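You operate a simulated robot arm through the tools that you are given. There is no shell and no other tool. Be economical: measure what you need, move in short steps, check, and stop when the job is done.

Carry out the task below with a simulated two-armed robot. There is one attempt and no reset: what you move stays moved.

## Task
Load both green batteries into the red lantern, cap it and switch it on.
Fine: batteries go in the way up they stand; screw the cap tight; it must light.

Only the result counts: the job must be done as asked and must still hold three seconds after the hand-in. Knocking over, shifting, dropping, spilling or breaking anything else fails it. A push-on lid holds only when it is set on centred and level and pressed home; a screw cap is set on level and turned clockwise until tight.

## Robot
Two 7-joint arms with two-finger parallel grippers on one trunk, on a base that drives. Base frame: it is fixed to the floor where the robot stands at the start and does not move with it; the origin is under the middle of the robot, x ahead of it, y to its left, z up. Units: mm, rad, N and s.
The left shoulder is at the start at [70, 163, 970], the right one opposite. With the tool pointing down near the work surface each hand reaches from about 360 to 880 mm from the robot's upright axis, wherever it stands, measured 20 degrees to its own side. Places, roughly: lantern switch [400, 100, 600]. Payload 3.43 kg a hand.
The tool frame of a hand sits at the grasp point between the pads (the TCP): z along the fingers, y along the line on which they close. The tips reach 34 mm beyond it. The gripper opens to 128 mm. The fingers are 24 mm wide and 12 mm thick; the gripper's body (48 by 130 mm) begins 96 mm behind the TCP.
Orientation is that of the tool frame in the base frame, as a unit quaternion [w, x, y, z]. With the fingers straight down and closing along the base's y, the tool's x points along the base's -x, its y along +y and its z along -z.

## Interface
- The arms move only by the tool send_rows. It takes "left_rows", "right_rows" or both (then of equal length, played together; a hand with none holds still); each is a list of rows, each a list of 7 numbers: the gripper command, from -1 (fully open) to 1 (shut), values between in proportion, then the shift along the base's x, y, z in mm, then the turn, a rotation vector about the base's x, y, z in rad. In form: [[gripper, x, y, z, ax, ay, az], ...]. A call has 1 to 10 rows; each row shifts and turns the commanded pose from where the row before left it. Rows are played at 5 a second. More than 50 mm and 0.15 rad between two rows, or a gripper value outside its range, and nothing of the call is played. Where a pose cannot be reached the arm comes as near as it can. A force on the tool above 40 N (or 10 N above the force at the start of the call, whichever is more), or a blocked arm, ends the call early, and 0.2 s more pass. The fingers move at their own pace (about 153 mm/s each) and stop on an object; they squeeze with about 36 N. The grip force told is the motor's: it shows also when the fingers shut on nothing. Time passes only in rows, and 0.2 s behind the last, so rows that do not move let the fingers close. It gives the time, the measured TCP pose, the force on the tool (base axes), the opening and the grip force at its end, in the units of the frame above (readings bear some noise).
- Cameras (640 x 400 px; columns grow to the right, rows downward): "scene" is now at [128.6, 7.3, 1176.5]; the picture's right is [0.12, -0.99, 0.00], its down [-0.75, -0.09, -0.66] and it looks along [0.65, 0.08, -0.75] (base axes); focal length 214 px, centre (320, 200). "left" rides on the left gripper at [76, 11, -160] in its tool frame; the picture's right is [-0.15, 0.99, 0.00], its down [-0.88, -0.13, -0.46] and it looks along [-0.45, -0.07, 0.89] (tool axes); focal length 234 px, centre (320, 200). "right" rides on the right gripper at [76, -11, -160] in its tool frame; the picture's right is [0.15, 0.99, 0.00], its down [-0.88, 0.13, -0.46] and it looks along [-0.45, 0.07, 0.89] (tool axes); focal length 234 px, centre (320, 200). There is no depth. A picture from a camera that has moved, and an enlarged one, comes with that camera's place and axes in the base frame and with its lens.
- snapshot(camera): a new picture of that camera. No time passes.
- slide_trunk(by): slides the trunk up (or, below 0, down) by that many mm; the arms and the scene camera ride with it, the base frame stays. It gives what a move gives, with no picture.
- roll_base(legs): drives the robot by 1 to 6 legs, each [ahead, left, turn to the left] in mm, mm and rad, along the robot's own axes; the way and the turn of a leg run together, so that a leg with both is an arc; at most 1500 mm and 3.142 rad a leg. The arms and the cameras ride along, it lands a little off, and it stops where it bumps. It gives what a move gives.
- turn_head(pan, tilt): turns the head with the scene camera to pan (to the left, within 1.501 rad either way) and tilt (down, from -0.506 to 1.204), counted from straight ahead of the robot. It gives what a move gives.
- close_up(camera, box): a new picture of the part [left, top, right, bottom] of that camera's present view, enlarged. No time passes.
- hand_in(): hands the job in; it is judged then, once.

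Go step by step. Nothing tells you exact positions but the pictures and the camera data: compare them with the known pose of the tool, close in by small moves and look again before you grip or let go. The budget is 120 turns and 108 pictures, counting those below and the enlarged ones. Unless the task says otherwise, let go and move clear before handing in, and close with one line.

The tools are called after "Emit:" by a JSON object that holds its "fn" and its "kwargs". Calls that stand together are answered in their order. send_rows: Moves the arms, as the interface text tells. Its arguments: {"type":"object","properties":{"left_rows":{"type":"array","items":{"type":"array","items":{"type":"number"}}},"right_rows":{"type":"array","items":{"type":"array","items":{"type":"number"}}}},"required":[]} The other tools are called the same way: slide_trunk (by) slides the trunk up or down; roll_base (legs) drives the base; turn_head (pan, tilt) turns the head that bears the scene camera; snapshot (camera) takes a picture; close_up (camera, box) takes an enlarged picture of a part of a camera's view; hand_in () hands the job in.

At the start:

```text
time: 0.0
left_ee_pos: [633.1, 344.4, 921.3]
left_tcp_rot: [0.0, -0.001, 1.0, 0.0]
left_force: [-0.2, 0.8, -0.3]
left_finger_gap: 127.9
left_grip_force: 0.1
right_ee_pos: [570.1, -260.7, 994.5]
right_tcp_rot: [-0.001, 0.0, 1.0, 0.001]
right_force: [0.5, -0.2, 0.5]
right_finger_gap: 127.9
right_grip_force: 0.0
trunk travel left (down, up): [-450.0, 490.0]
robot x, y, heading: [-3.2, -0.4, 0.005]
head pan, tilt: [0.117, 0.853]
```

scene: 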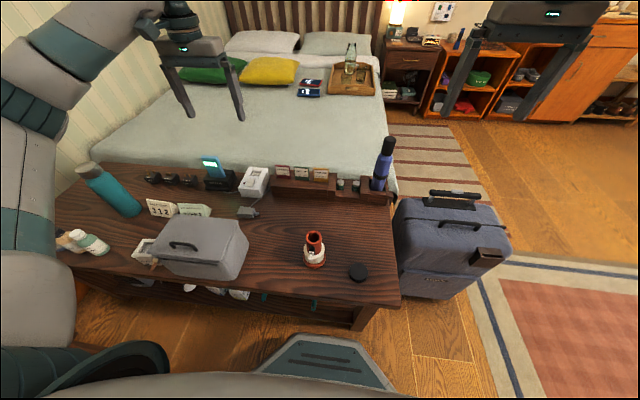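
right: 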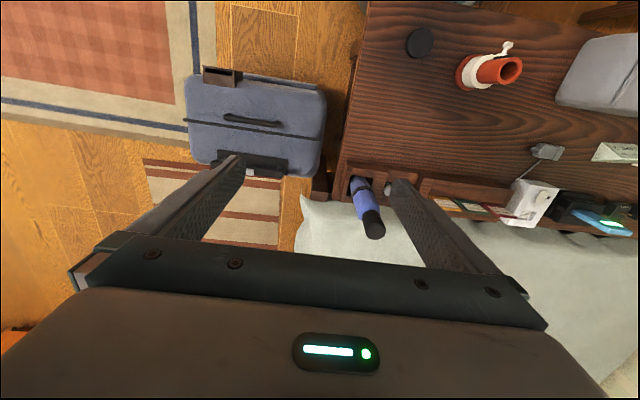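
left: 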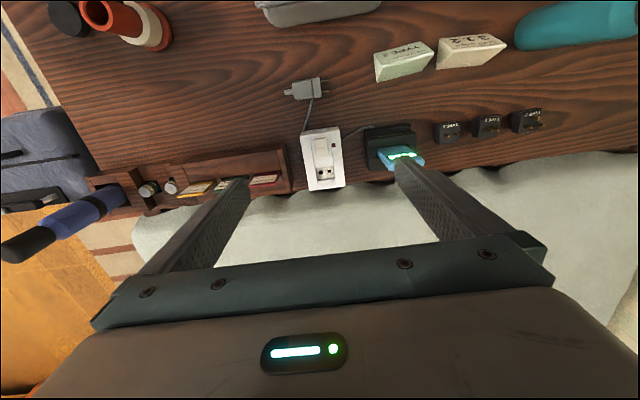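

I see the red lantern tube near the table's front, a black cap to its right, and two small batteries standing in a rack at the back. I take enlarged views first.

Emit:
{"fn": "close_up", "kwargs": {"camera": "scene", "box": [270, 210, 400, 291]}}

Emit:
{"fn": "close_up", "kwargs": {"camera": "scene", "box": [260, 130, 420, 230]}}

Emit:
{"fn": "close_up", "kwargs": {"camera": "right", "box": [380, 0, 560, 112]}}

Emit:
{"fn": "close_up", "kwargs": {"camera": "left", "box": [80, 120, 300, 257]}}

```text
4.92 times, centred on (335, 250) of scene
camera zoom: at [128.6, 7.3, 1176.5], right [0.12, -0.99, 0.0], down [-0.75, -0.09, -0.66], along [0.65, 0.08, -0.75], focal length 1056 px, centre (246, -49)
```

zoom: 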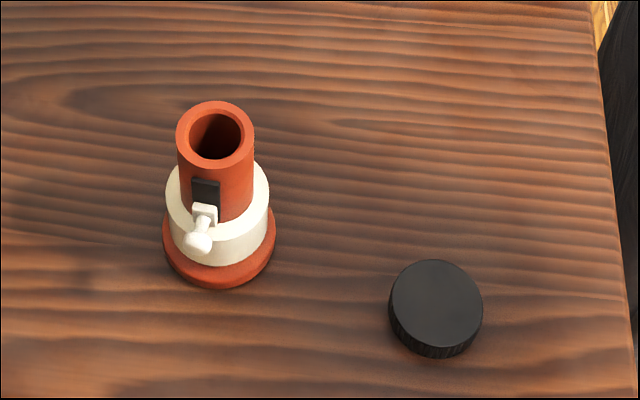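

```text
4.00 times, centred on (340, 180) of scene
camera zoom: at [128.6, 7.3, 1176.5], right [0.12, -0.99, 0.0], down [-0.75, -0.09, -0.66], along [0.65, 0.08, -0.75], focal length 858 px, centre (240, 280)
```

zoom: 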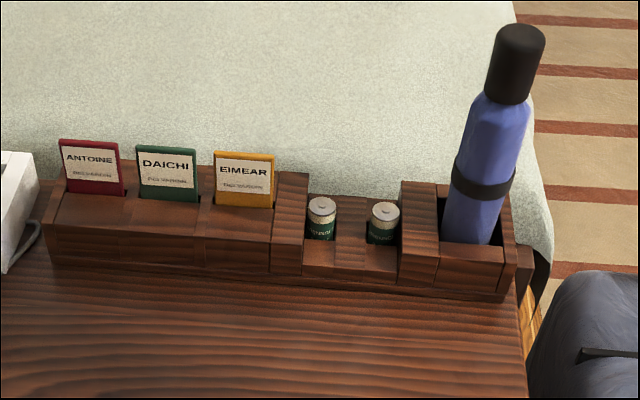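

```text
3.56 times, centred on (470, 56) of right
camera zoom: at [493.7, -272.8, 1154.4], right [-0.15, 0.99, 0.0], down [0.88, 0.13, 0.46], along [0.45, 0.07, -0.89], focal length 833 px, centre (-213, 712)
```

zoom: 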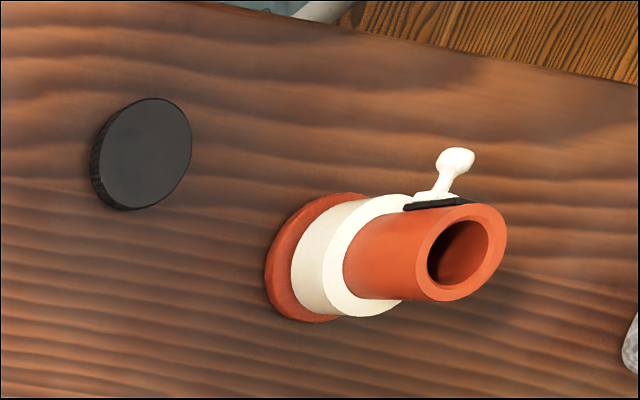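

```text
2.91 times, centred on (190, 188) of left
camera zoom: at [557.7, 356.3, 1081.2], right [0.15, 0.99, 0.0], down [0.88, -0.13, 0.46], along [0.45, -0.07, -0.89], focal length 681 px, centre (698, 234)
```

zoom: 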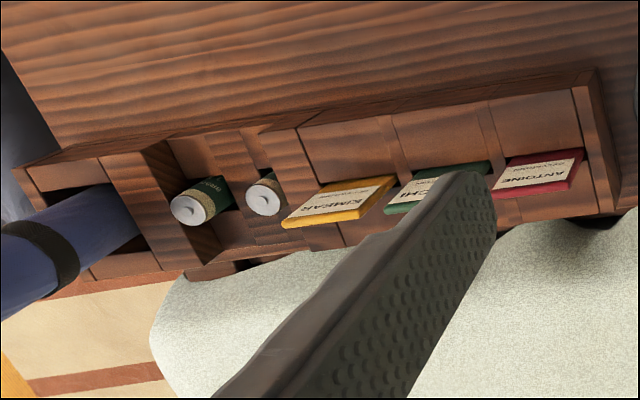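

The lantern stands at about (420, 60), its rim near z 690. The cap is at about (393, -73), and the batteries' tops at about (716, 3, 614) and (718, -57, 613), with a tall bottle near (705, -137). I bring the right hand over the batteries, turned so that it closes along x and stays clear of the bottle.

Emit:
{"fn": "send_rows", "kwargs": {"right_rows": [[-1, 14.6, 20.4, -8, 0, 0, -0.15], [-1, 14.6, 20.4, -8, 0, 0, -0.15], [-1, 14.6, 20.4, -8, 0, 0, -0.15], [-1, 14.6, 20.4, -8, 0, 0, -0.15], [-1, 14.6, 20.4, -8, 0, 0, -0.15], [-1, 14.6, 20.4, -8, 0, 0, -0.15], [-1, 14.6, 20.4, -8, 0, 0, -0.15], [-1, 14.6, 20.4, -8, 0, 0, -0.15], [-1, 14.6, 20.4, -8, 0, 0, -0.15], [-1, 14.6, 20.4, -8, 0, 0, -0.15]]}}

Emit:
{"fn": "send_rows", "kwargs": {"right_rows": [[-1, 0, 10, -30, 0, 0, -0.0708], [-1, 0, 10, -40, 0, 0, 0], [-1, 0, 10, -40, 0, 0, 0], [-1, 0, 0, -40, 0, 0, 0]]}}

Emit:
{"fn": "snapshot", "kwargs": {"camera": "right"}}

Emit:
{"fn": "snapshot", "kwargs": {"camera": "scene"}}

```text
time: 2.2
left_ee_pos: [634.7, 345.7, 920.0]
left_tcp_rot: [-0.001, -0.001, 1.0, 0.0]
left_force: [0.6, -0.1, 0.4]
left_finger_gap: 128.0
left_grip_force: 0.0
right_ee_pos: [716.4, -56.1, 915.1]
right_tcp_rot: [0.0, 0.682, 0.731, -0.001]
right_force: [-0.7, 0.8, 0.8]
right_finger_gap: 128.1
right_grip_force: 0.2
trunk travel left (down, up): [-450.0, 490.0]
robot x, y, heading: [-1.1, -1.0, 0.003]
head pan, tilt: [0.117, 0.853]
```

```text
time: 3.2
left_ee_pos: [633.2, 344.5, 920.2]
left_tcp_rot: [-0.001, 0.0, 1.0, 0.0]
left_force: [-0.2, -0.1, 0.5]
left_finger_gap: 127.9
left_grip_force: 0.0
right_ee_pos: [716.7, -27.8, 763.8]
right_tcp_rot: [0.0, 0.708, 0.707, 0.0]
right_force: [0.7, 1.3, -0.2]
right_finger_gap: 128.0
right_grip_force: 0.1
trunk travel left (down, up): [-450.0, 490.0]
robot x, y, heading: [-0.9, -1.5, -0.0]
head pan, tilt: [0.117, 0.853]
```

```text
100 pictures are left
camera right: at [705.0, 48.1, 924.2], right [0.99, 0.15, 0.0], down [0.13, -0.88, 0.46], along [0.07, -0.45, -0.89], focal length 234 px, centre (320, 200)
```

right: 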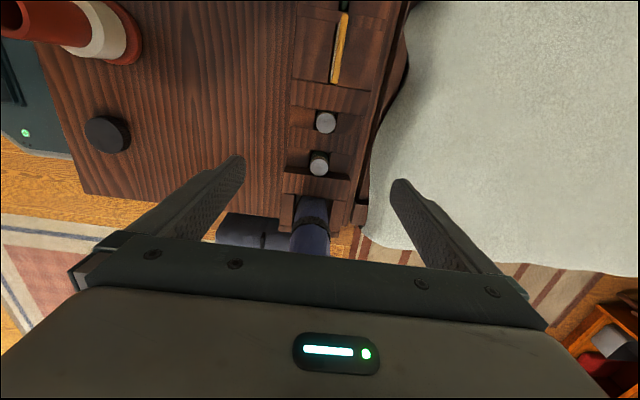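

```text
99 pictures are left
camera scene: at [129.2, 7.0, 1176.5], right [0.12, -0.99, 0.0], down [-0.75, -0.09, -0.66], along [0.65, 0.08, -0.75], focal length 214 px, centre (320, 200)
```

scene: 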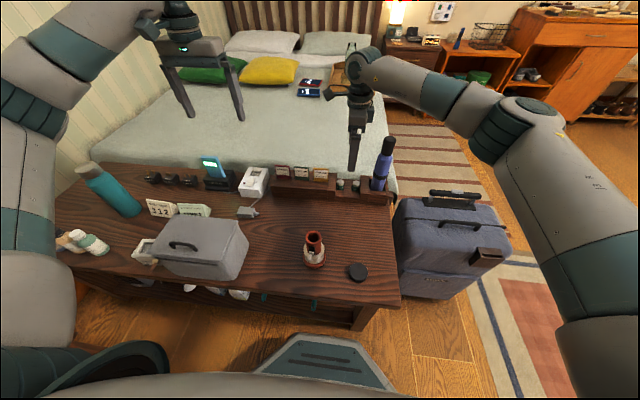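

Emit:
{"fn": "close_up", "kwargs": {"camera": "right", "box": [270, 90, 380, 159]}}

Emit:
{"fn": "close_up", "kwargs": {"camera": "right", "box": [270, 120, 380, 189]}}

```text
5.80 times, centred on (325, 124) of right
camera zoom: at [705.0, 48.1, 924.2], right [0.99, 0.15, 0.0], down [0.13, -0.88, 0.46], along [0.07, -0.45, -0.89], focal length 1358 px, centre (291, 638)
```

zoom: 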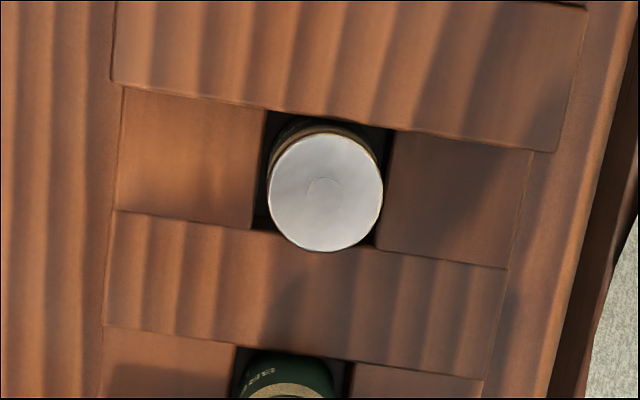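

```text
5.80 times, centred on (325, 154) of right
camera zoom: at [705.0, 48.1, 924.2], right [0.99, 0.15, 0.0], down [0.13, -0.88, 0.46], along [0.07, -0.45, -0.89], focal length 1358 px, centre (291, 464)
```

zoom: 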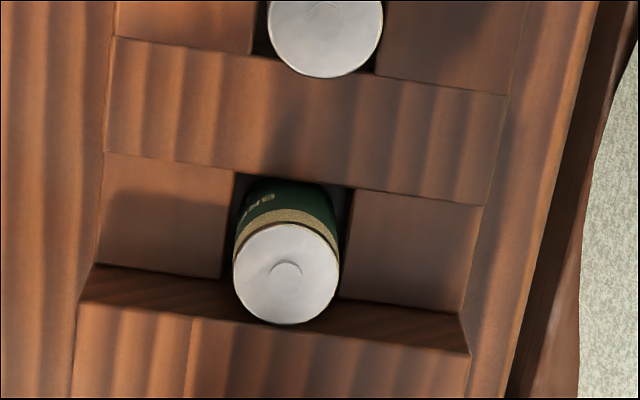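

Both batteries show clearly: battery 1 at about (720.5, 1.5) and battery 2 at about (721, -58). I line up over battery 1 with the fingers partly closed, tips still above it.

Emit:
{"fn": "send_rows", "kwargs": {"right_rows": [[0.22, 4, 29, -30, 0, 0, 0], [0.22, 0, 0, -40, 0, 0, 0], [0.22, 0, 0, -33, 0, 0, 0], [0.22, 0, 0, 0, 0, 0, 0]]}}

Emit:
{"fn": "snapshot", "kwargs": {"camera": "right"}}

Emit:
{"fn": "close_up", "kwargs": {"camera": "scene", "box": [290, 130, 410, 205]}}

```text
time: 4.2
left_ee_pos: [633.1, 344.2, 920.7]
left_tcp_rot: [0.0, -0.001, 1.0, 0.0]
left_force: [0.6, -1.1, -1.3]
left_finger_gap: 128.0
left_grip_force: 0.2
right_ee_pos: [720.8, 1.6, 663.2]
right_tcp_rot: [0.0, 0.706, 0.708, 0.0]
right_force: [0.4, -0.1, 0.0]
right_finger_gap: 49.7
right_grip_force: 0.0
trunk travel left (down, up): [-450.0, 490.0]
robot x, y, heading: [-3.2, -3.4, -0.003]
head pan, tilt: [0.117, 0.853]
```

```text
96 pictures are left
camera right: at [708.7, 77.0, 822.3], right [0.99, 0.15, 0.0], down [0.13, -0.88, 0.46], along [0.07, -0.45, -0.89], focal length 234 px, centre (320, 200)
```

right: 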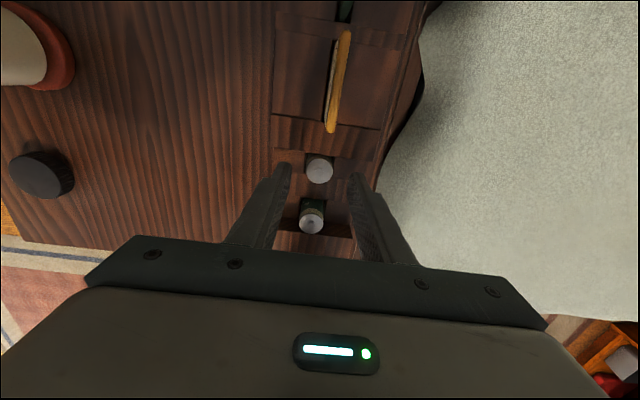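

```text
5.33 times, centred on (350, 168) of scene
camera zoom: at [128.3, 7.2, 1176.5], right [0.12, -0.99, 0.0], down [-0.75, -0.09, -0.66], along [0.65, 0.08, -0.75], focal length 1144 px, centre (160, 373)
```

zoom: 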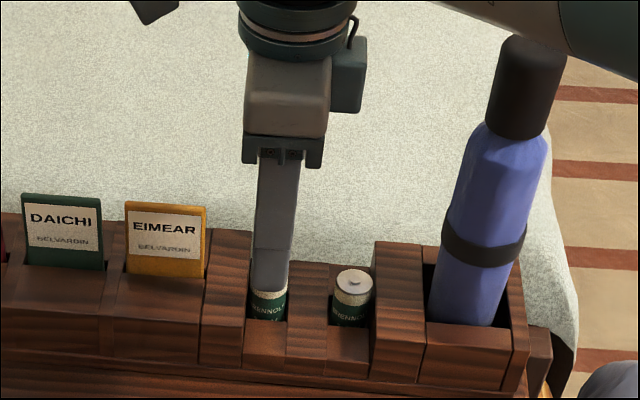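

The fingers stand either side of battery 1. I lower, grip and lift a little.

Emit:
{"fn": "send_rows", "kwargs": {"right_rows": [[0.22, -0.5, 0.5, -20, 0, 0, 0], [0.22, 0, 0, -17, 0, 0, 0], [0.22, 0, 0, 0, 0, 0, 0], [0.6, 0, 0, 0, 0, 0, 0], [1, 0, 0, 0, 0, 0, 0], [1, 0, 0, 0, 0, 0, 0], [1, 0, 0, 0, 0, 0, 0]]}}

Emit:
{"fn": "close_up", "kwargs": {"camera": "right", "box": [240, 120, 400, 220]}}

Emit:
{"fn": "snapshot", "kwargs": {"camera": "scene"}}

```text
time: 5.8
left_ee_pos: [633.1, 344.8, 921.1]
left_tcp_rot: [0.0, -0.001, 1.0, -0.001]
left_force: [1.0, 0.1, 0.6]
left_finger_gap: 128.1
left_grip_force: 0.0
right_ee_pos: [720.3, 2.0, 625.2]
right_tcp_rot: [0.0, 0.706, 0.708, 0.0]
right_force: [0.3, 0.8, -0.9]
right_finger_gap: 24.5
right_grip_force: 35.8
trunk travel left (down, up): [-450.0, 490.0]
robot x, y, heading: [-3.1, 2.1, 0.001]
head pan, tilt: [0.117, 0.853]
```

```text
4.00 times, centred on (320, 170) of right
camera zoom: at [707.8, 77.5, 785.4], right [0.99, 0.15, 0.0], down [0.13, -0.88, 0.46], along [0.07, -0.45, -0.89], focal length 937 px, centre (320, 320)
```

zoom: 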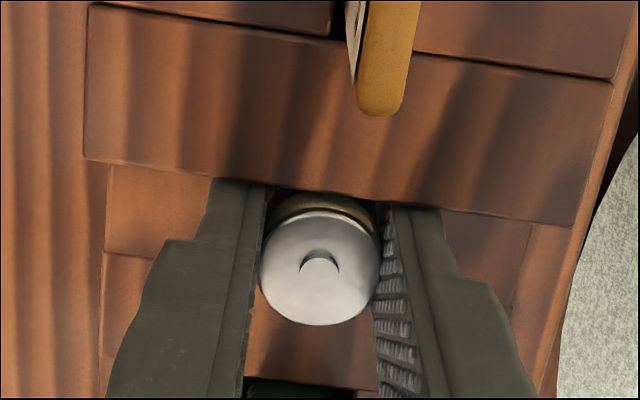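

```text
93 pictures are left
camera scene: at [128.7, 7.4, 1176.5], right [0.12, -0.99, 0.0], down [-0.75, -0.09, -0.66], along [0.65, 0.08, -0.75], focal length 214 px, centre (320, 200)
```

scene: 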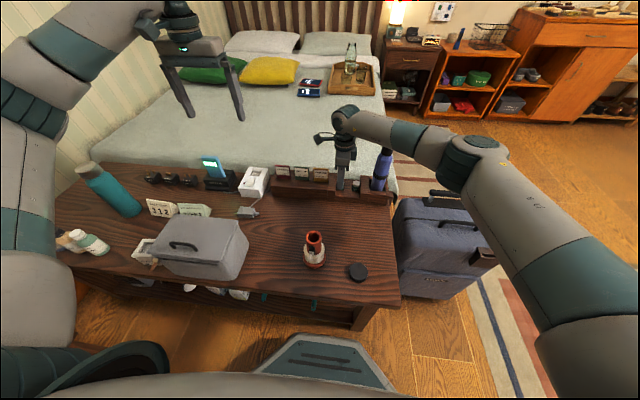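

Battery 1 is held. I lift it straight up and carry it to a spot beside the lantern to measure the bore.

Emit:
{"fn": "send_rows", "kwargs": {"right_rows": [[1, 0, 0, 15, 0, 0, 0], [1, 0, 0, 35, 0, 0, 0], [1, 0, 0, 45, 0, 0, 0], [1, 0, 0, 45, 0, 0, 0], [1, 0, 0, 25, 0, 0, 0], [1, -40, 0, 0, 0, 0, 0], [1, -45, 0, 0, 0, 0, 0], [1, -45, 0, 0, 0, 0, 0], [1, -45, 0, 0, 0, 0, 0], [1, -45, 0, 0, 0, 0, 0]]}}

Emit:
{"fn": "send_rows", "kwargs": {"right_rows": [[1, -40, 0, 0, 0, 0, 0], [1, -40, 0, 0, 0, 0, 0], [1, 0, 0, 0, 0, 0, 0]]}}

Emit:
{"fn": "snapshot", "kwargs": {"camera": "right"}}

Emit:
{"fn": "snapshot", "kwargs": {"camera": "scene"}}

```text
time: 8.0
left_ee_pos: [632.9, 345.5, 922.3]
left_tcp_rot: [0.0, 0.0, 1.0, 0.0]
left_force: [0.1, 0.2, -0.7]
left_finger_gap: 128.2
left_grip_force: 0.0
right_ee_pos: [499.5, 1.2, 791.1]
right_tcp_rot: [-0.001, 0.707, 0.707, 0.0]
right_force: [0.5, -0.2, -0.7]
right_finger_gap: 24.7
right_grip_force: 35.8
trunk travel left (down, up): [-450.0, 490.0]
robot x, y, heading: [1.1, 4.7, 0.003]
head pan, tilt: [0.117, 0.853]
```

```text
time: 8.8
left_ee_pos: [633.8, 345.2, 920.1]
left_tcp_rot: [0.0, -0.001, 1.0, 0.0]
left_force: [0.2, -0.5, 0.8]
left_finger_gap: 128.0
left_grip_force: 0.2
right_ee_pos: [420.8, 0.9, 790.3]
right_tcp_rot: [0.0, 0.708, 0.707, 0.001]
right_force: [-0.2, 0.1, -1.0]
right_finger_gap: 24.7
right_grip_force: 36.3
trunk travel left (down, up): [-450.0, 490.0]
robot x, y, heading: [-3.0, -1.7, -0.001]
head pan, tilt: [0.117, 0.853]
```

```text
92 pictures are left
camera right: at [408.2, 76.1, 950.1], right [0.99, 0.15, 0.0], down [0.13, -0.88, 0.46], along [0.07, -0.45, -0.89], focal length 234 px, centre (320, 200)
```

right: 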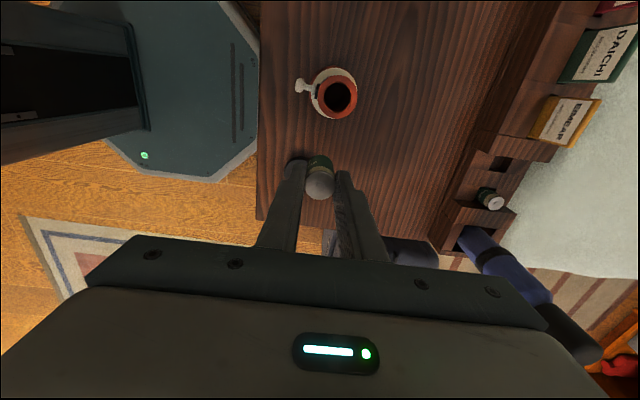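

```text
91 pictures are left
camera scene: at [128.7, 7.3, 1176.5], right [0.12, -0.99, 0.0], down [-0.75, -0.09, -0.66], along [0.65, 0.08, -0.75], focal length 214 px, centre (320, 200)
```

scene: 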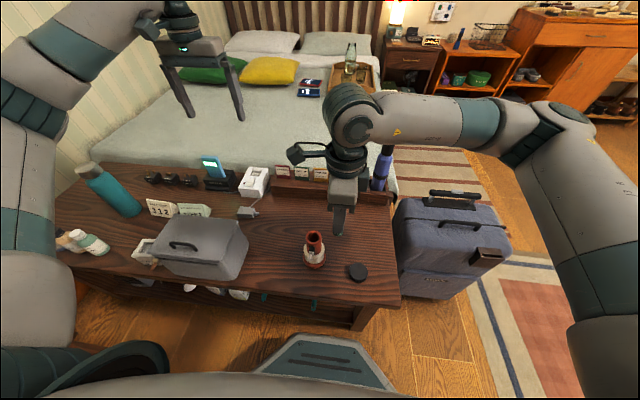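

The lantern is in the hand camera's view from above. I enlarge it there and in the scene camera to fix the bore.

Emit:
{"fn": "close_up", "kwargs": {"camera": "right", "box": [280, 60, 376, 120]}}

Emit:
{"fn": "close_up", "kwargs": {"camera": "scene", "box": [280, 215, 360, 265]}}

```text
6.67 times, centred on (328, 90) of right
camera zoom: at [408.2, 76.1, 950.1], right [0.99, 0.15, 0.0], down [0.13, -0.88, 0.46], along [0.07, -0.45, -0.89], focal length 1561 px, centre (267, 933)
```

zoom: 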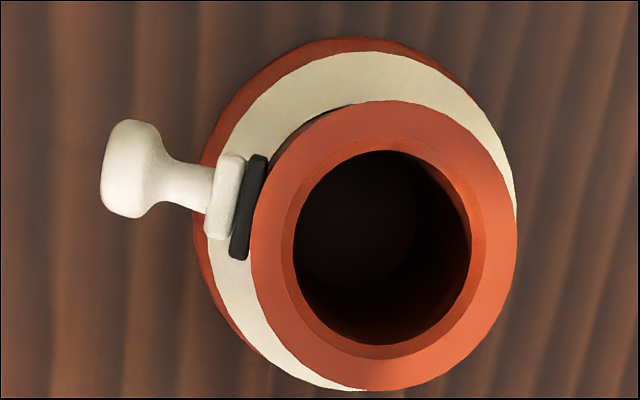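

```text
8.00 times, centred on (320, 240) of scene
camera zoom: at [128.7, 7.3, 1176.5], right [0.12, -0.99, 0.0], down [-0.75, -0.09, -0.66], along [0.65, 0.08, -0.75], focal length 1716 px, centre (320, -120)
```

zoom: 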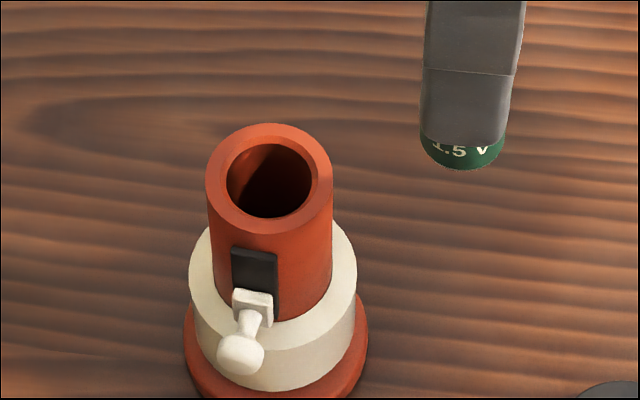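

I put the rim centre at about (430.4, 62.6, 670). I bring the battery over the bore, about 15 mm above the rim, and check.

Emit:
{"fn": "send_rows", "kwargs": {"right_rows": [[1, 5, 30, 0, 0, 0, 0], [1, 5.1, 30.6, 0, 0, 0, 0], [1, 0, 0, -25, 0, 0, 0], [1, 0, 0, -18, 0, 0, 0], [1, 0, 0, 0, 0, 0, 0]]}}

Emit:
{"fn": "close_up", "kwargs": {"camera": "right", "box": [240, 100, 400, 200]}}

Emit:
{"fn": "close_up", "kwargs": {"camera": "scene", "box": [280, 205, 360, 255]}}

Emit:
{"fn": "snapshot", "kwargs": {"camera": "left"}}

```text
time: 10.0
left_ee_pos: [634.0, 344.7, 920.6]
left_tcp_rot: [0.0, -0.001, 1.0, 0.0]
left_force: [-0.3, -0.8, 0.1]
left_finger_gap: 127.9
left_grip_force: 0.0
right_ee_pos: [429.4, 63.7, 747.3]
right_tcp_rot: [0.0, 0.707, 0.708, 0.0]
right_force: [0.5, -0.7, -1.3]
right_finger_gap: 24.7
right_grip_force: 36.1
trunk travel left (down, up): [-450.0, 490.0]
robot x, y, heading: [0.4, 0.4, 0.005]
head pan, tilt: [0.117, 0.853]
```

```text
4.00 times, centred on (320, 150) of right
camera zoom: at [417.7, 138.5, 906.3], right [0.99, 0.15, 0.0], down [0.13, -0.88, 0.46], along [0.07, -0.45, -0.89], focal length 937 px, centre (320, 400)
```

zoom: 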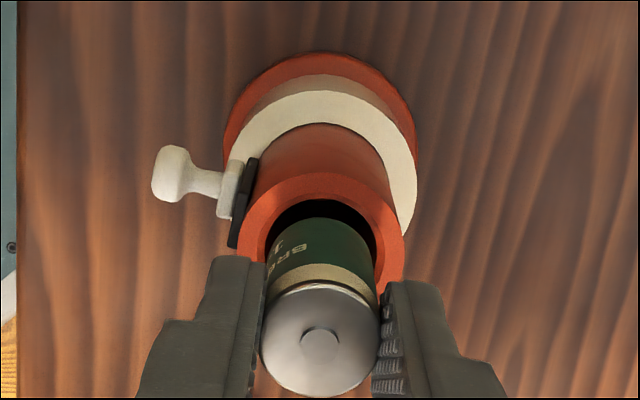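

```text
8.00 times, centred on (320, 230) of scene
camera zoom: at [128.6, 7.3, 1176.5], right [0.12, -0.99, 0.0], down [-0.75, -0.09, -0.66], along [0.65, 0.08, -0.75], focal length 1716 px, centre (320, -40)
```

zoom: 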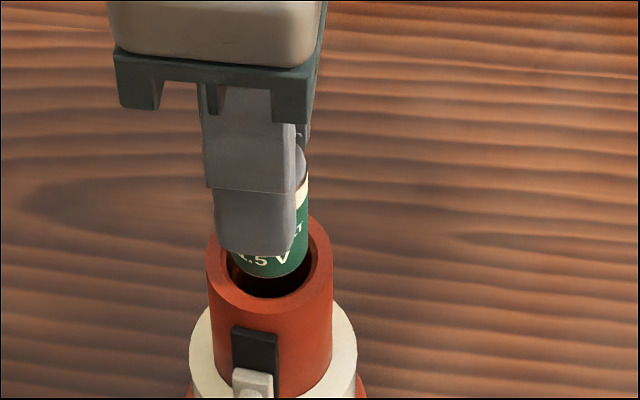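

```text
86 pictures are left
camera left: at [557.7, 356.3, 1081.3], right [0.15, 0.99, 0.0], down [0.88, -0.13, 0.46], along [0.45, -0.07, -0.89], focal length 234 px, centre (320, 200)
```

left: 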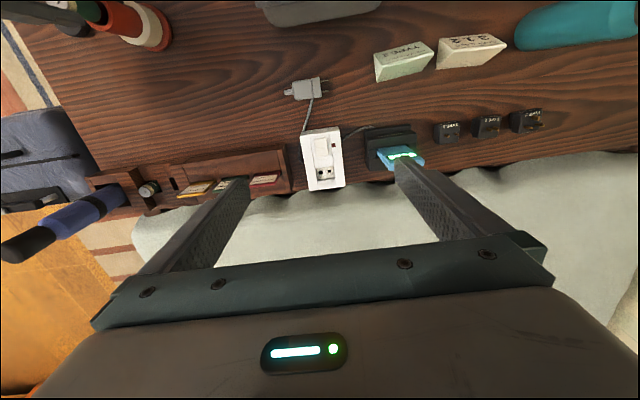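

The battery hangs over the bore. I enlarge further to judge its centring to the millimetre.

Emit:
{"fn": "close_up", "kwargs": {"camera": "scene", "box": [300, 224, 332, 244]}}

Emit:
{"fn": "close_up", "kwargs": {"camera": "right", "box": [288, 135, 352, 175]}}

```text
16.00 times, centred on (316, 234) of scene
camera zoom: at [128.6, 7.3, 1176.5], right [0.12, -0.99, 0.0], down [-0.75, -0.09, -0.66], along [0.65, 0.08, -0.75], focal length 3432 px, centre (384, -344)
```

zoom: 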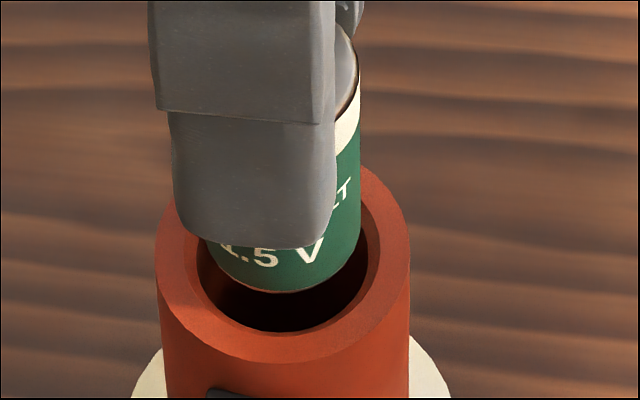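

```text
10.00 times, centred on (320, 155) of right
camera zoom: at [417.7, 138.5, 906.3], right [0.99, 0.15, 0.0], down [0.13, -0.88, 0.46], along [0.07, -0.45, -0.89], focal length 2342 px, centre (320, 650)
```

zoom: 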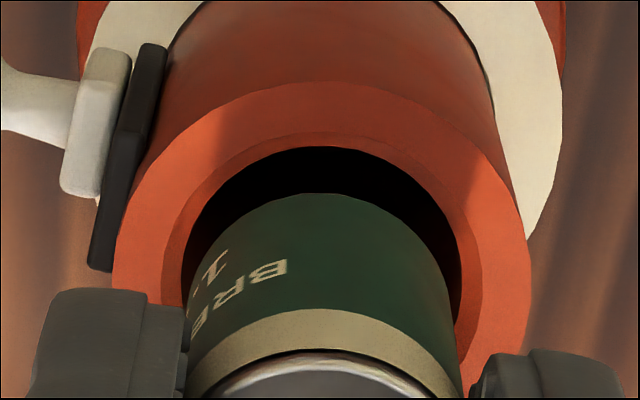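

Along x it is centred; along y the battery sits about 1 mm short. I correct that and lower in small steps, watching the force.

Emit:
{"fn": "send_rows", "kwargs": {"right_rows": [[1, -0.3, 1.2, 0, 0, 0, 0], [1, 0, 0, -8, 0, 0, 0], [1, 0, 0, -5, 0, 0, 0], [1, 0, 0, -4, 0, 0, 0], [1, 0, 0, -3, 0, 0, 0], [1, 0, 0, 0, 0, 0, 0]]}}

Emit:
{"fn": "close_up", "kwargs": {"camera": "scene", "box": [300, 224, 332, 244]}}

Emit:
{"fn": "close_up", "kwargs": {"camera": "right", "box": [288, 135, 352, 175]}}

```text
time: 11.4
left_ee_pos: [633.9, 344.4, 920.4]
left_tcp_rot: [0.0, -0.001, 1.0, 0.001]
left_force: [0.5, 0.0, -0.8]
left_finger_gap: 127.8
left_grip_force: 0.1
right_ee_pos: [429.0, 64.3, 725.0]
right_tcp_rot: [0.0, 0.706, 0.708, 0.0]
right_force: [-0.1, 0.2, -0.3]
right_finger_gap: 24.3
right_grip_force: 35.8
trunk travel left (down, up): [-450.0, 490.0]
robot x, y, heading: [0.7, 1.9, 0.0]
head pan, tilt: [0.117, 0.853]
```

```text
16.00 times, centred on (316, 234) of scene
camera zoom: at [128.7, 7.4, 1176.5], right [0.12, -0.99, 0.0], down [-0.75, -0.09, -0.66], along [0.65, 0.08, -0.75], focal length 3432 px, centre (384, -344)
```

zoom: 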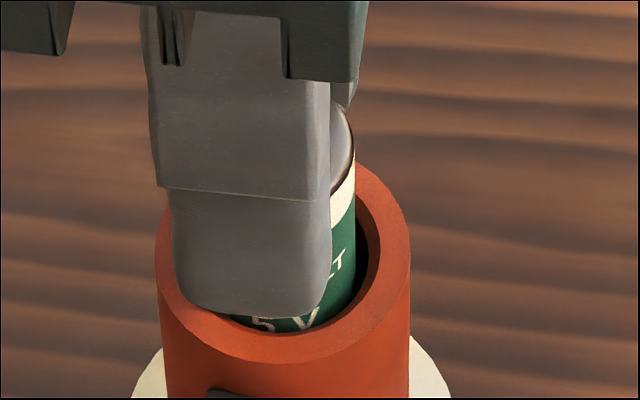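

```text
10.00 times, centred on (320, 155) of right
camera zoom: at [417.3, 139.4, 886.2], right [0.99, 0.15, 0.0], down [0.13, -0.88, 0.46], along [0.07, -0.45, -0.89], focal length 2342 px, centre (320, 650)
```

zoom: 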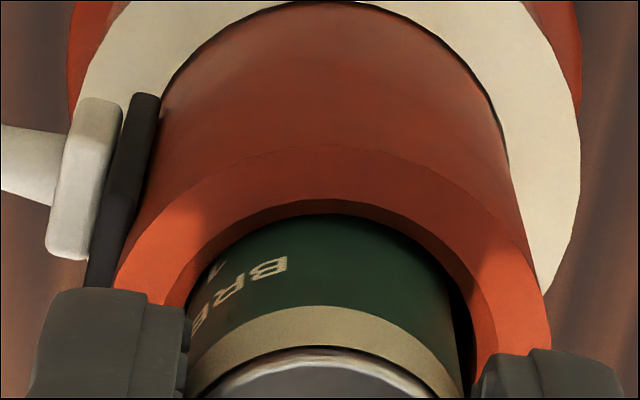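

The battery tip is at the bore's mouth, a little too far to +y and -x. I nudge it and go deeper.

Emit:
{"fn": "send_rows", "kwargs": {"right_rows": [[1, 0.7, -1.4, 0, 0, 0, 0], [1, 0, 0, -4, 0, 0, 0], [1, 0, 0, -4, 0, 0, 0], [1, 0, 0, 0, 0, 0, 0]]}}

Emit:
{"fn": "close_up", "kwargs": {"camera": "scene", "box": [300, 224, 332, 244]}}

Emit:
{"fn": "close_up", "kwargs": {"camera": "right", "box": [288, 140, 352, 180]}}

```text
time: 12.4
left_ee_pos: [634.2, 344.8, 921.4]
left_tcp_rot: [0.0, -0.002, 1.0, 0.0]
left_force: [1.3, 0.8, -0.8]
left_finger_gap: 128.2
left_grip_force: 0.1
right_ee_pos: [429.9, 63.7, 718.2]
right_tcp_rot: [0.001, 0.707, 0.708, -0.001]
right_force: [0.2, -0.3, 0.1]
right_finger_gap: 24.6
right_grip_force: 35.4
trunk travel left (down, up): [-450.0, 490.0]
robot x, y, heading: [0.3, 2.8, -0.004]
head pan, tilt: [0.117, 0.853]
```

```text
16.00 times, centred on (316, 234) of scene
camera zoom: at [128.6, 7.5, 1176.5], right [0.12, -0.99, 0.0], down [-0.75, -0.09, -0.66], along [0.65, 0.08, -0.75], focal length 3432 px, centre (384, -344)
```

zoom: 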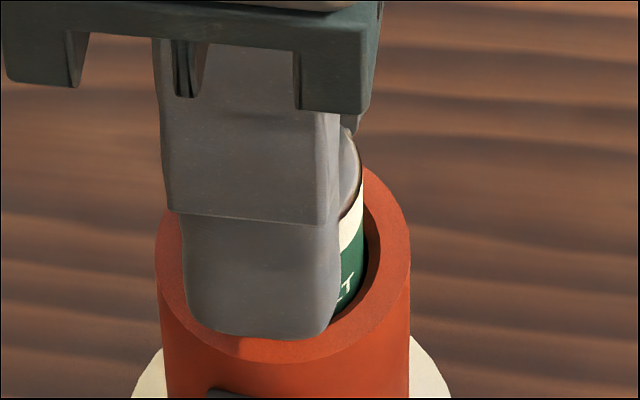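

```text
10.00 times, centred on (320, 160) of right
camera zoom: at [417.9, 138.2, 878.4], right [0.99, 0.15, 0.0], down [0.13, -0.88, 0.46], along [0.07, -0.45, -0.89], focal length 2342 px, centre (320, 600)
```

zoom: 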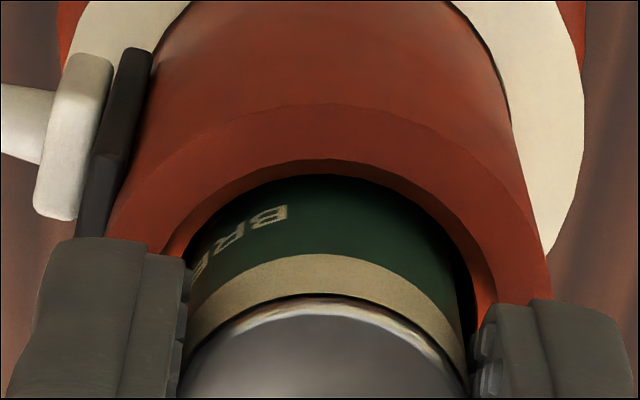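

It has entered freely with no force. I lower another 9 mm until the tips are just over the rim, then open slightly to let it drop.

Emit:
{"fn": "send_rows", "kwargs": {"right_rows": [[1, 0.3, 0, -5, 0, 0, 0], [1, 0, 0, -4, 0, 0, 0], [1, 0, 0, 0, 0, 0, 0], [0.4, 0, 0, 0, 0, 0, 0], [0.4, 0, 0, 0, 0, 0, 0], [0.4, 0, 0, 0, 0, 0, 0]]}}

Emit:
{"fn": "close_up", "kwargs": {"camera": "right", "box": [256, 110, 384, 190]}}

Emit:
{"fn": "close_up", "kwargs": {"camera": "scene", "box": [288, 214, 352, 254]}}

```text
time: 13.8
left_ee_pos: [633.7, 344.6, 922.1]
left_tcp_rot: [0.0, -0.001, 1.0, 0.001]
left_force: [0.4, 0.4, -0.4]
left_finger_gap: 127.8
left_grip_force: 0.1
right_ee_pos: [429.2, 62.8, 710.4]
right_tcp_rot: [0.0, 0.707, 0.707, 0.0]
right_force: [0.0, 0.8, -0.5]
right_finger_gap: 38.3
right_grip_force: 0.1
trunk travel left (down, up): [-450.0, 490.0]
robot x, y, heading: [0.6, 0.1, -0.001]
head pan, tilt: [0.117, 0.853]
```

```text
5.00 times, centred on (320, 150) of right
camera zoom: at [418.6, 138.2, 869.5], right [0.99, 0.15, 0.0], down [0.13, -0.88, 0.46], along [0.07, -0.45, -0.89], focal length 1171 px, centre (320, 450)
```

zoom: 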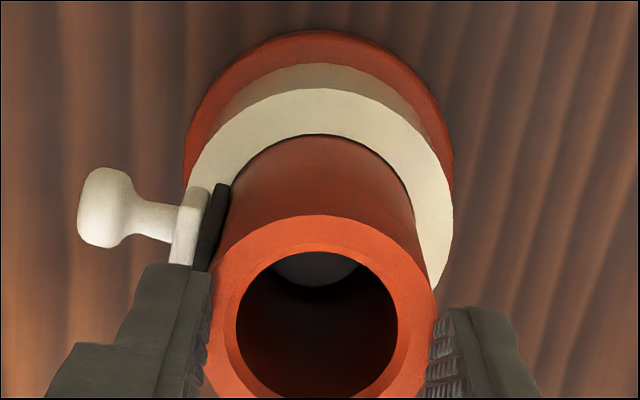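

```text
10.00 times, centred on (320, 234) of scene
camera zoom: at [128.6, 7.4, 1176.5], right [0.12, -0.99, 0.0], down [-0.75, -0.09, -0.66], along [0.65, 0.08, -0.75], focal length 2145 px, centre (320, -140)
```

zoom: 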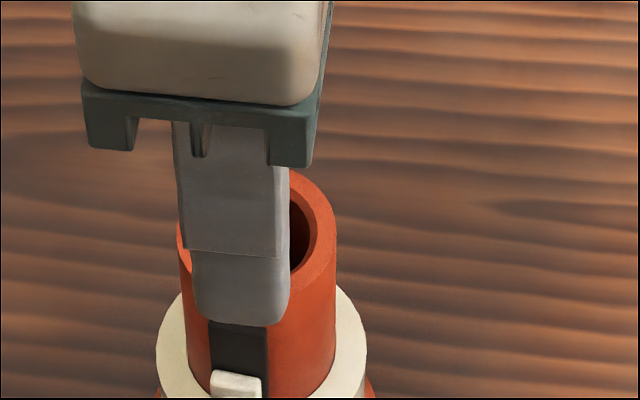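

Battery 1 has dropped in. I go back for battery 2, keeping high.

Emit:
{"fn": "send_rows", "kwargs": {"right_rows": [[0.22, 0, 0, 20, 0, 0, 0], [0.22, 0, 0, 40, 0, 0, 0], [0.22, 0, 0, 20, 0, 0, 0], [0.22, 41.4, -17.2, 0, 0, 0, 0], [0.22, 41.4, -17.2, 0, 0, 0, 0], [0.22, 41.4, -17.2, 0, 0, 0, 0], [0.22, 41.4, -17.2, 0, 0, 0, 0], [0.22, 41.4, -17.2, 0, 0, 0, 0], [0.22, 41.4, -17.2, 0, 0, 0, 0], [0.22, 41.3, -17.2, 0, 0, 0, 0]]}}

Emit:
{"fn": "send_rows", "kwargs": {"right_rows": [[0.22, 0, 0, -45, 0, 0, 0], [0.22, 0, 0, -45, 0, 0, 0], [0.22, 0, 0, -38, 0, 0, 0], [0.22, 0, 0, 0, 0, 0, 0]]}}

Emit:
{"fn": "close_up", "kwargs": {"camera": "right", "box": [240, 120, 400, 220]}}

Emit:
{"fn": "snapshot", "kwargs": {"camera": "scene"}}

```text
time: 16.0
left_ee_pos: [634.4, 346.9, 920.7]
left_tcp_rot: [-0.002, -0.001, 1.0, 0.0]
left_force: [0.6, 0.0, -0.2]
left_finger_gap: 127.9
left_grip_force: 0.0
right_ee_pos: [720.8, -57.2, 788.6]
right_tcp_rot: [-0.001, 0.707, 0.708, 0.0]
right_force: [0.6, -0.1, 0.0]
right_finger_gap: 49.8
right_grip_force: 0.1
trunk travel left (down, up): [-450.0, 490.0]
robot x, y, heading: [-0.6, 1.3, 0.0]
head pan, tilt: [0.117, 0.853]
```

```text
time: 17.0
left_ee_pos: [632.8, 344.6, 920.7]
left_tcp_rot: [0.0, -0.001, 1.0, 0.0]
left_force: [-0.4, 0.3, -0.1]
left_finger_gap: 128.0
left_grip_force: 0.1
right_ee_pos: [720.1, -59.7, 661.6]
right_tcp_rot: [-0.001, 0.707, 0.707, 0.0]
right_force: [-1.1, -0.1, 0.0]
right_finger_gap: 49.9
right_grip_force: 0.1
trunk travel left (down, up): [-450.0, 490.0]
robot x, y, heading: [-2.9, 1.0, -0.001]
head pan, tilt: [0.117, 0.853]
```

```text
4.00 times, centred on (320, 170) of right
camera zoom: at [708.4, 17.6, 820.8], right [0.99, 0.15, 0.0], down [0.13, -0.88, 0.46], along [0.07, -0.45, -0.89], focal length 937 px, centre (320, 320)
```

zoom: 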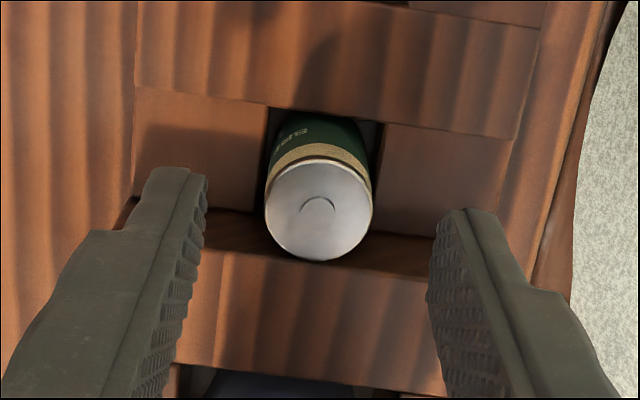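

```text
76 pictures are left
camera scene: at [128.2, 7.4, 1176.6], right [0.12, -0.99, 0.0], down [-0.75, -0.09, -0.66], along [0.65, 0.08, -0.75], focal length 214 px, centre (320, 200)
```

scene: 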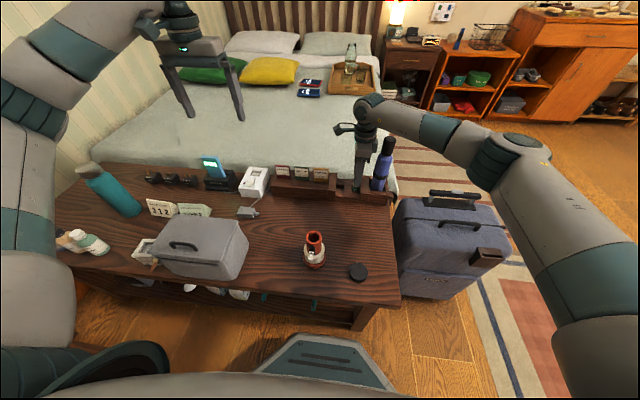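

The fingers straddle battery 2, which sits about 1 mm further to -y. I check the clearance to the side rib before going down.

Emit:
{"fn": "send_rows", "kwargs": {"right_rows": [[0.22, 0.2, -1.0, -10, 0, 0, 0], [0.22, 0, 0, 0, 0, 0, 0]]}}

Emit:
{"fn": "close_up", "kwargs": {"camera": "right", "box": [240, 120, 400, 220]}}

Emit:
{"fn": "close_up", "kwargs": {"camera": "scene", "box": [320, 150, 400, 200]}}

```text
time: 17.6
left_ee_pos: [633.1, 344.8, 920.5]
left_tcp_rot: [0.0, 0.0, 1.0, 0.0]
left_force: [-0.3, 0.6, 0.4]
left_finger_gap: 128.0
left_grip_force: 0.0
right_ee_pos: [721.2, -59.1, 652.5]
right_tcp_rot: [0.0, 0.707, 0.708, 0.0]
right_force: [0.6, -0.6, -0.8]
right_finger_gap: 50.1
right_grip_force: 0.1
trunk travel left (down, up): [-450.0, 490.0]
robot x, y, heading: [0.2, -0.1, 0.002]
head pan, tilt: [0.117, 0.853]
```

```text
4.00 times, centred on (320, 170) of right
camera zoom: at [709.2, 16.7, 811.3], right [0.99, 0.15, 0.0], down [0.13, -0.88, 0.46], along [0.07, -0.45, -0.89], focal length 937 px, centre (320, 320)
```

zoom: 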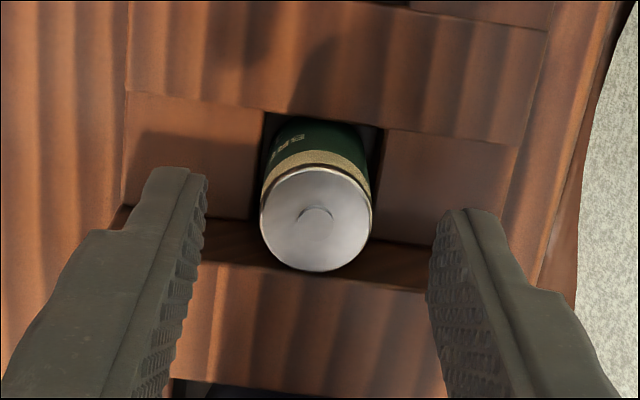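

```text
8.00 times, centred on (360, 175) of scene
camera zoom: at [128.6, 7.4, 1176.5], right [0.12, -0.99, 0.0], down [-0.75, -0.09, -0.66], along [0.65, 0.08, -0.75], focal length 1716 px, centre (0, 400)
```

zoom: 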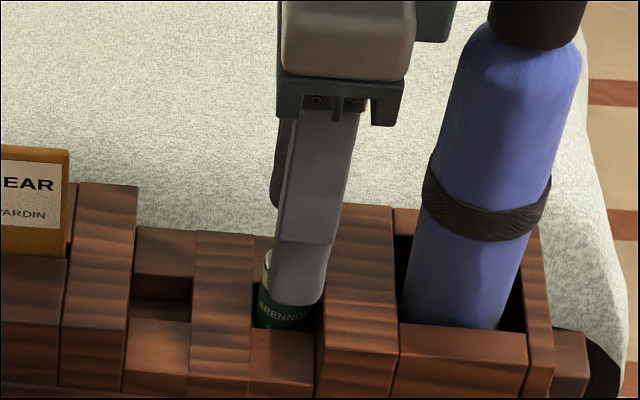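

The scene view suggests the fingers are 1–3 mm too far to -y, so I shift back 1.5 mm to centre them in the slot. Then I lower, grip and check.

Emit:
{"fn": "send_rows", "kwargs": {"right_rows": [[0.22, 0, 1.5, -10, 0, 0, 0], [0.22, 0, 0, -10, 0, 0, 0], [0.22, 0, 0, -7, 0, 0, 0], [0.22, 0, 0, 0, 0, 0, 0], [0.6, 0, 0, 0, 0, 0, 0], [1, 0, 0, 0, 0, 0, 0], [1, 0, 0, 0, 0, 0, 0], [1, 0, 0, 0, 0, 0, 0]]}}

Emit:
{"fn": "close_up", "kwargs": {"camera": "scene", "box": [320, 150, 400, 200]}}

Emit:
{"fn": "close_up", "kwargs": {"camera": "right", "box": [240, 120, 400, 220]}}

```text
time: 19.4
left_ee_pos: [633.1, 345.7, 920.6]
left_tcp_rot: [-0.001, -0.001, 1.0, 0.0]
left_force: [0.4, 0.5, 0.4]
left_finger_gap: 128.1
left_grip_force: 0.1
right_ee_pos: [720.5, -57.8, 624.6]
right_tcp_rot: [-0.001, 0.707, 0.708, 0.0]
right_force: [0.0, -0.3, -0.6]
right_finger_gap: 24.7
right_grip_force: 36.2
trunk travel left (down, up): [-450.0, 490.0]
robot x, y, heading: [4.2, -1.9, 0.002]
head pan, tilt: [0.117, 0.853]
```

```text
8.00 times, centred on (360, 175) of scene
camera zoom: at [128.7, 7.4, 1176.5], right [0.12, -0.99, 0.0], down [-0.75, -0.09, -0.66], along [0.65, 0.08, -0.75], focal length 1716 px, centre (0, 400)
```

zoom: 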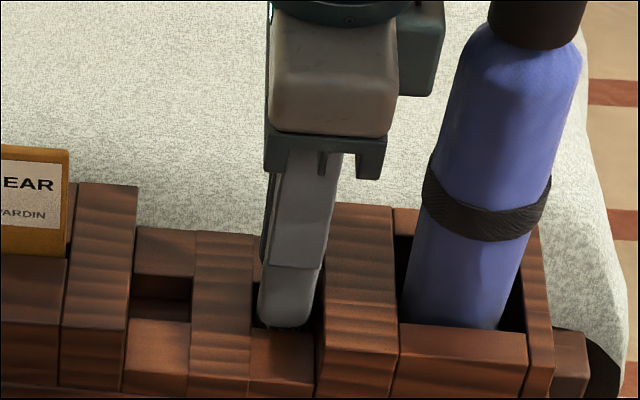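

```text
4.00 times, centred on (320, 170) of right
camera zoom: at [708.5, 18.4, 784.3], right [0.99, 0.15, 0.0], down [0.13, -0.88, 0.46], along [0.07, -0.45, -0.89], focal length 937 px, centre (320, 320)
```

zoom: 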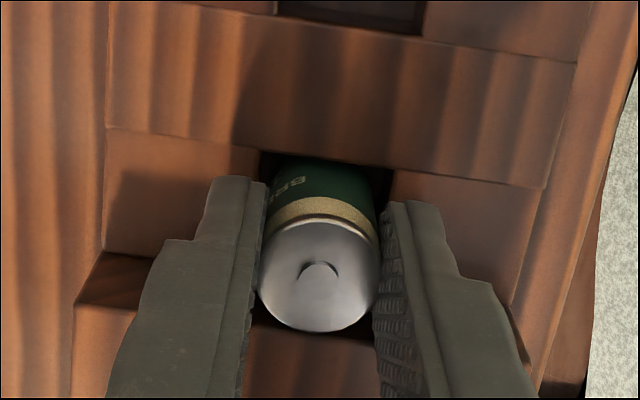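

Battery 2 is held, sitting about 2 mm further to -y in the grip than battery 1 did. I lift it and carry it over the lantern, allowing for that.

Emit:
{"fn": "send_rows", "kwargs": {"right_rows": [[1, 0, 0, 15, 0, 0, 0], [1, 0, 0, 30, 0, 0, 0], [1, 0, 0, 40, 0, 0, 0], [1, 0, 0, 40, 0, 0, 0], [1, 0, 0, 40, 0, 0, 0], [1, -41.4, 17.4, 0, 0, 0, 0], [1, -41.4, 17.4, 0, 0, 0, 0], [1, -41.4, 17.4, 0, 0, 0, 0], [1, -41.4, 17.4, 0, 0, 0, 0], [1, -41.4, 17.4, 0, 0, 0, 0]]}}

Emit:
{"fn": "send_rows", "kwargs": {"right_rows": [[1, -41.4, 17.4, 0, 0, 0, 0], [1, -41.5, 17.3, 0, 0, 0, 0], [1, 0, 0, -25, 0, 0, 0], [1, 0, 0, -17, 0, 0, 0], [1, 0, 0, 0, 0, 0, 0]]}}

Emit:
{"fn": "close_up", "kwargs": {"camera": "scene", "box": [300, 224, 332, 244]}}

Emit:
{"fn": "close_up", "kwargs": {"camera": "right", "box": [288, 135, 352, 175]}}

```text
time: 21.6
left_ee_pos: [632.6, 345.1, 920.8]
left_tcp_rot: [0.001, 0.0, 1.0, 0.0]
left_force: [0.1, -0.1, 0.8]
left_finger_gap: 128.0
left_grip_force: 0.0
right_ee_pos: [512.7, 30.2, 788.9]
right_tcp_rot: [0.0, 0.707, 0.707, -0.001]
right_force: [-0.8, -0.1, -0.7]
right_finger_gap: 24.5
right_grip_force: 36.3
trunk travel left (down, up): [-450.0, 490.0]
robot x, y, heading: [0.1, -1.8, 0.0]
head pan, tilt: [0.117, 0.853]
```

```text
time: 22.8
left_ee_pos: [633.8, 343.8, 921.8]
left_tcp_rot: [0.0, 0.0, 1.0, 0.0]
left_force: [0.0, -0.5, 0.6]
left_finger_gap: 127.9
left_grip_force: 0.0
right_ee_pos: [429.7, 64.8, 746.0]
right_tcp_rot: [0.0, 0.707, 0.707, 0.0]
right_force: [1.0, -0.2, -1.2]
right_finger_gap: 24.5
right_grip_force: 35.2
trunk travel left (down, up): [-450.0, 490.0]
robot x, y, heading: [-2.4, -0.8, -0.001]
head pan, tilt: [0.117, 0.853]
```

```text
16.00 times, centred on (316, 234) of scene
camera zoom: at [128.7, 7.3, 1176.5], right [0.12, -0.99, 0.0], down [-0.75, -0.09, -0.66], along [0.65, 0.08, -0.75], focal length 3432 px, centre (384, -344)
```

zoom: 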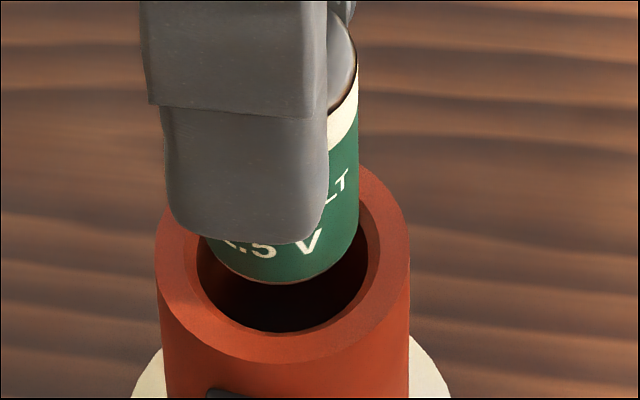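

```text
10.00 times, centred on (320, 155) of right
camera zoom: at [418.5, 139.7, 906.6], right [0.99, 0.15, 0.0], down [0.13, -0.88, 0.46], along [0.07, -0.45, -0.89], focal length 2342 px, centre (320, 650)
```

zoom: 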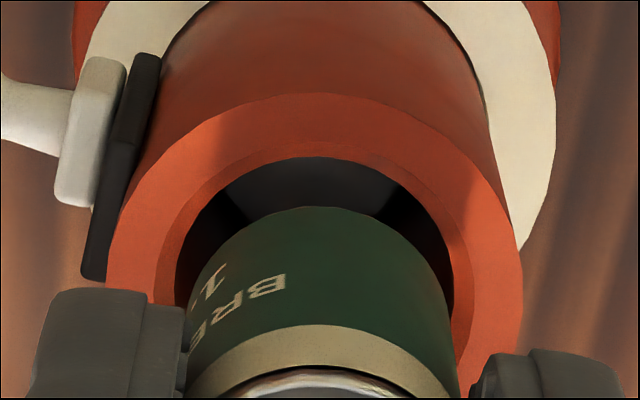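

The battery is centred over the bore in both views. I lower it in small steps.

Emit:
{"fn": "send_rows", "kwargs": {"right_rows": [[1, -0.3, 0.2, -8, 0, 0, 0], [1, 0, 0, -6, 0, 0, 0], [1, 0, 0, -5, 0, 0, 0], [1, 0, 0, -4, 0, 0, 0], [1, 0, 0, -3, 0, 0, 0], [1, 0, 0, 0, 0, 0, 0]]}}

Emit:
{"fn": "close_up", "kwargs": {"camera": "scene", "box": [300, 224, 332, 244]}}

Emit:
{"fn": "close_up", "kwargs": {"camera": "right", "box": [288, 135, 352, 175]}}

```text
time: 24.2
left_ee_pos: [634.0, 346.1, 921.5]
left_tcp_rot: [0.0, -0.001, 1.0, 0.001]
left_force: [-0.2, 0.4, 0.4]
left_finger_gap: 128.1
left_grip_force: 0.1
right_ee_pos: [430.4, 64.4, 721.6]
right_tcp_rot: [0.0, 0.707, 0.708, 0.0]
right_force: [-0.1, 0.8, -0.6]
right_finger_gap: 24.9
right_grip_force: 35.7
trunk travel left (down, up): [-450.0, 490.0]
robot x, y, heading: [0.0, 0.3, 0.003]
head pan, tilt: [0.117, 0.853]
```

```text
16.00 times, centred on (316, 234) of scene
camera zoom: at [128.6, 7.4, 1176.5], right [0.12, -0.99, 0.0], down [-0.75, -0.09, -0.66], along [0.65, 0.08, -0.75], focal length 3432 px, centre (384, -344)
```

zoom: 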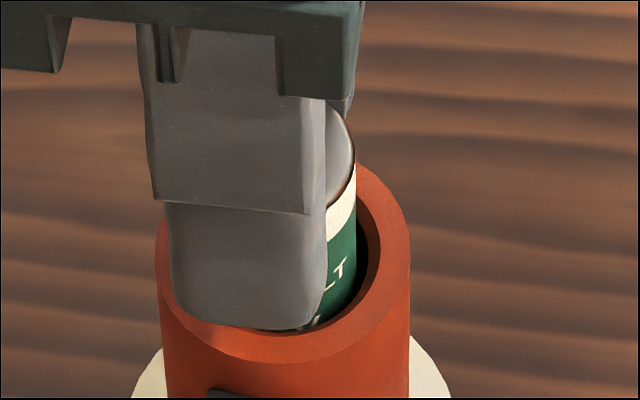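

```text
10.00 times, centred on (320, 155) of right
camera zoom: at [418.0, 140.3, 881.2], right [0.99, 0.15, 0.0], down [0.13, -0.88, 0.46], along [0.07, -0.45, -0.89], focal length 2342 px, centre (320, 650)
```

zoom: 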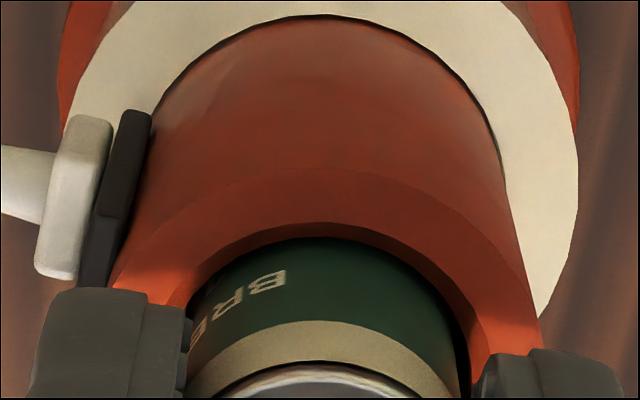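

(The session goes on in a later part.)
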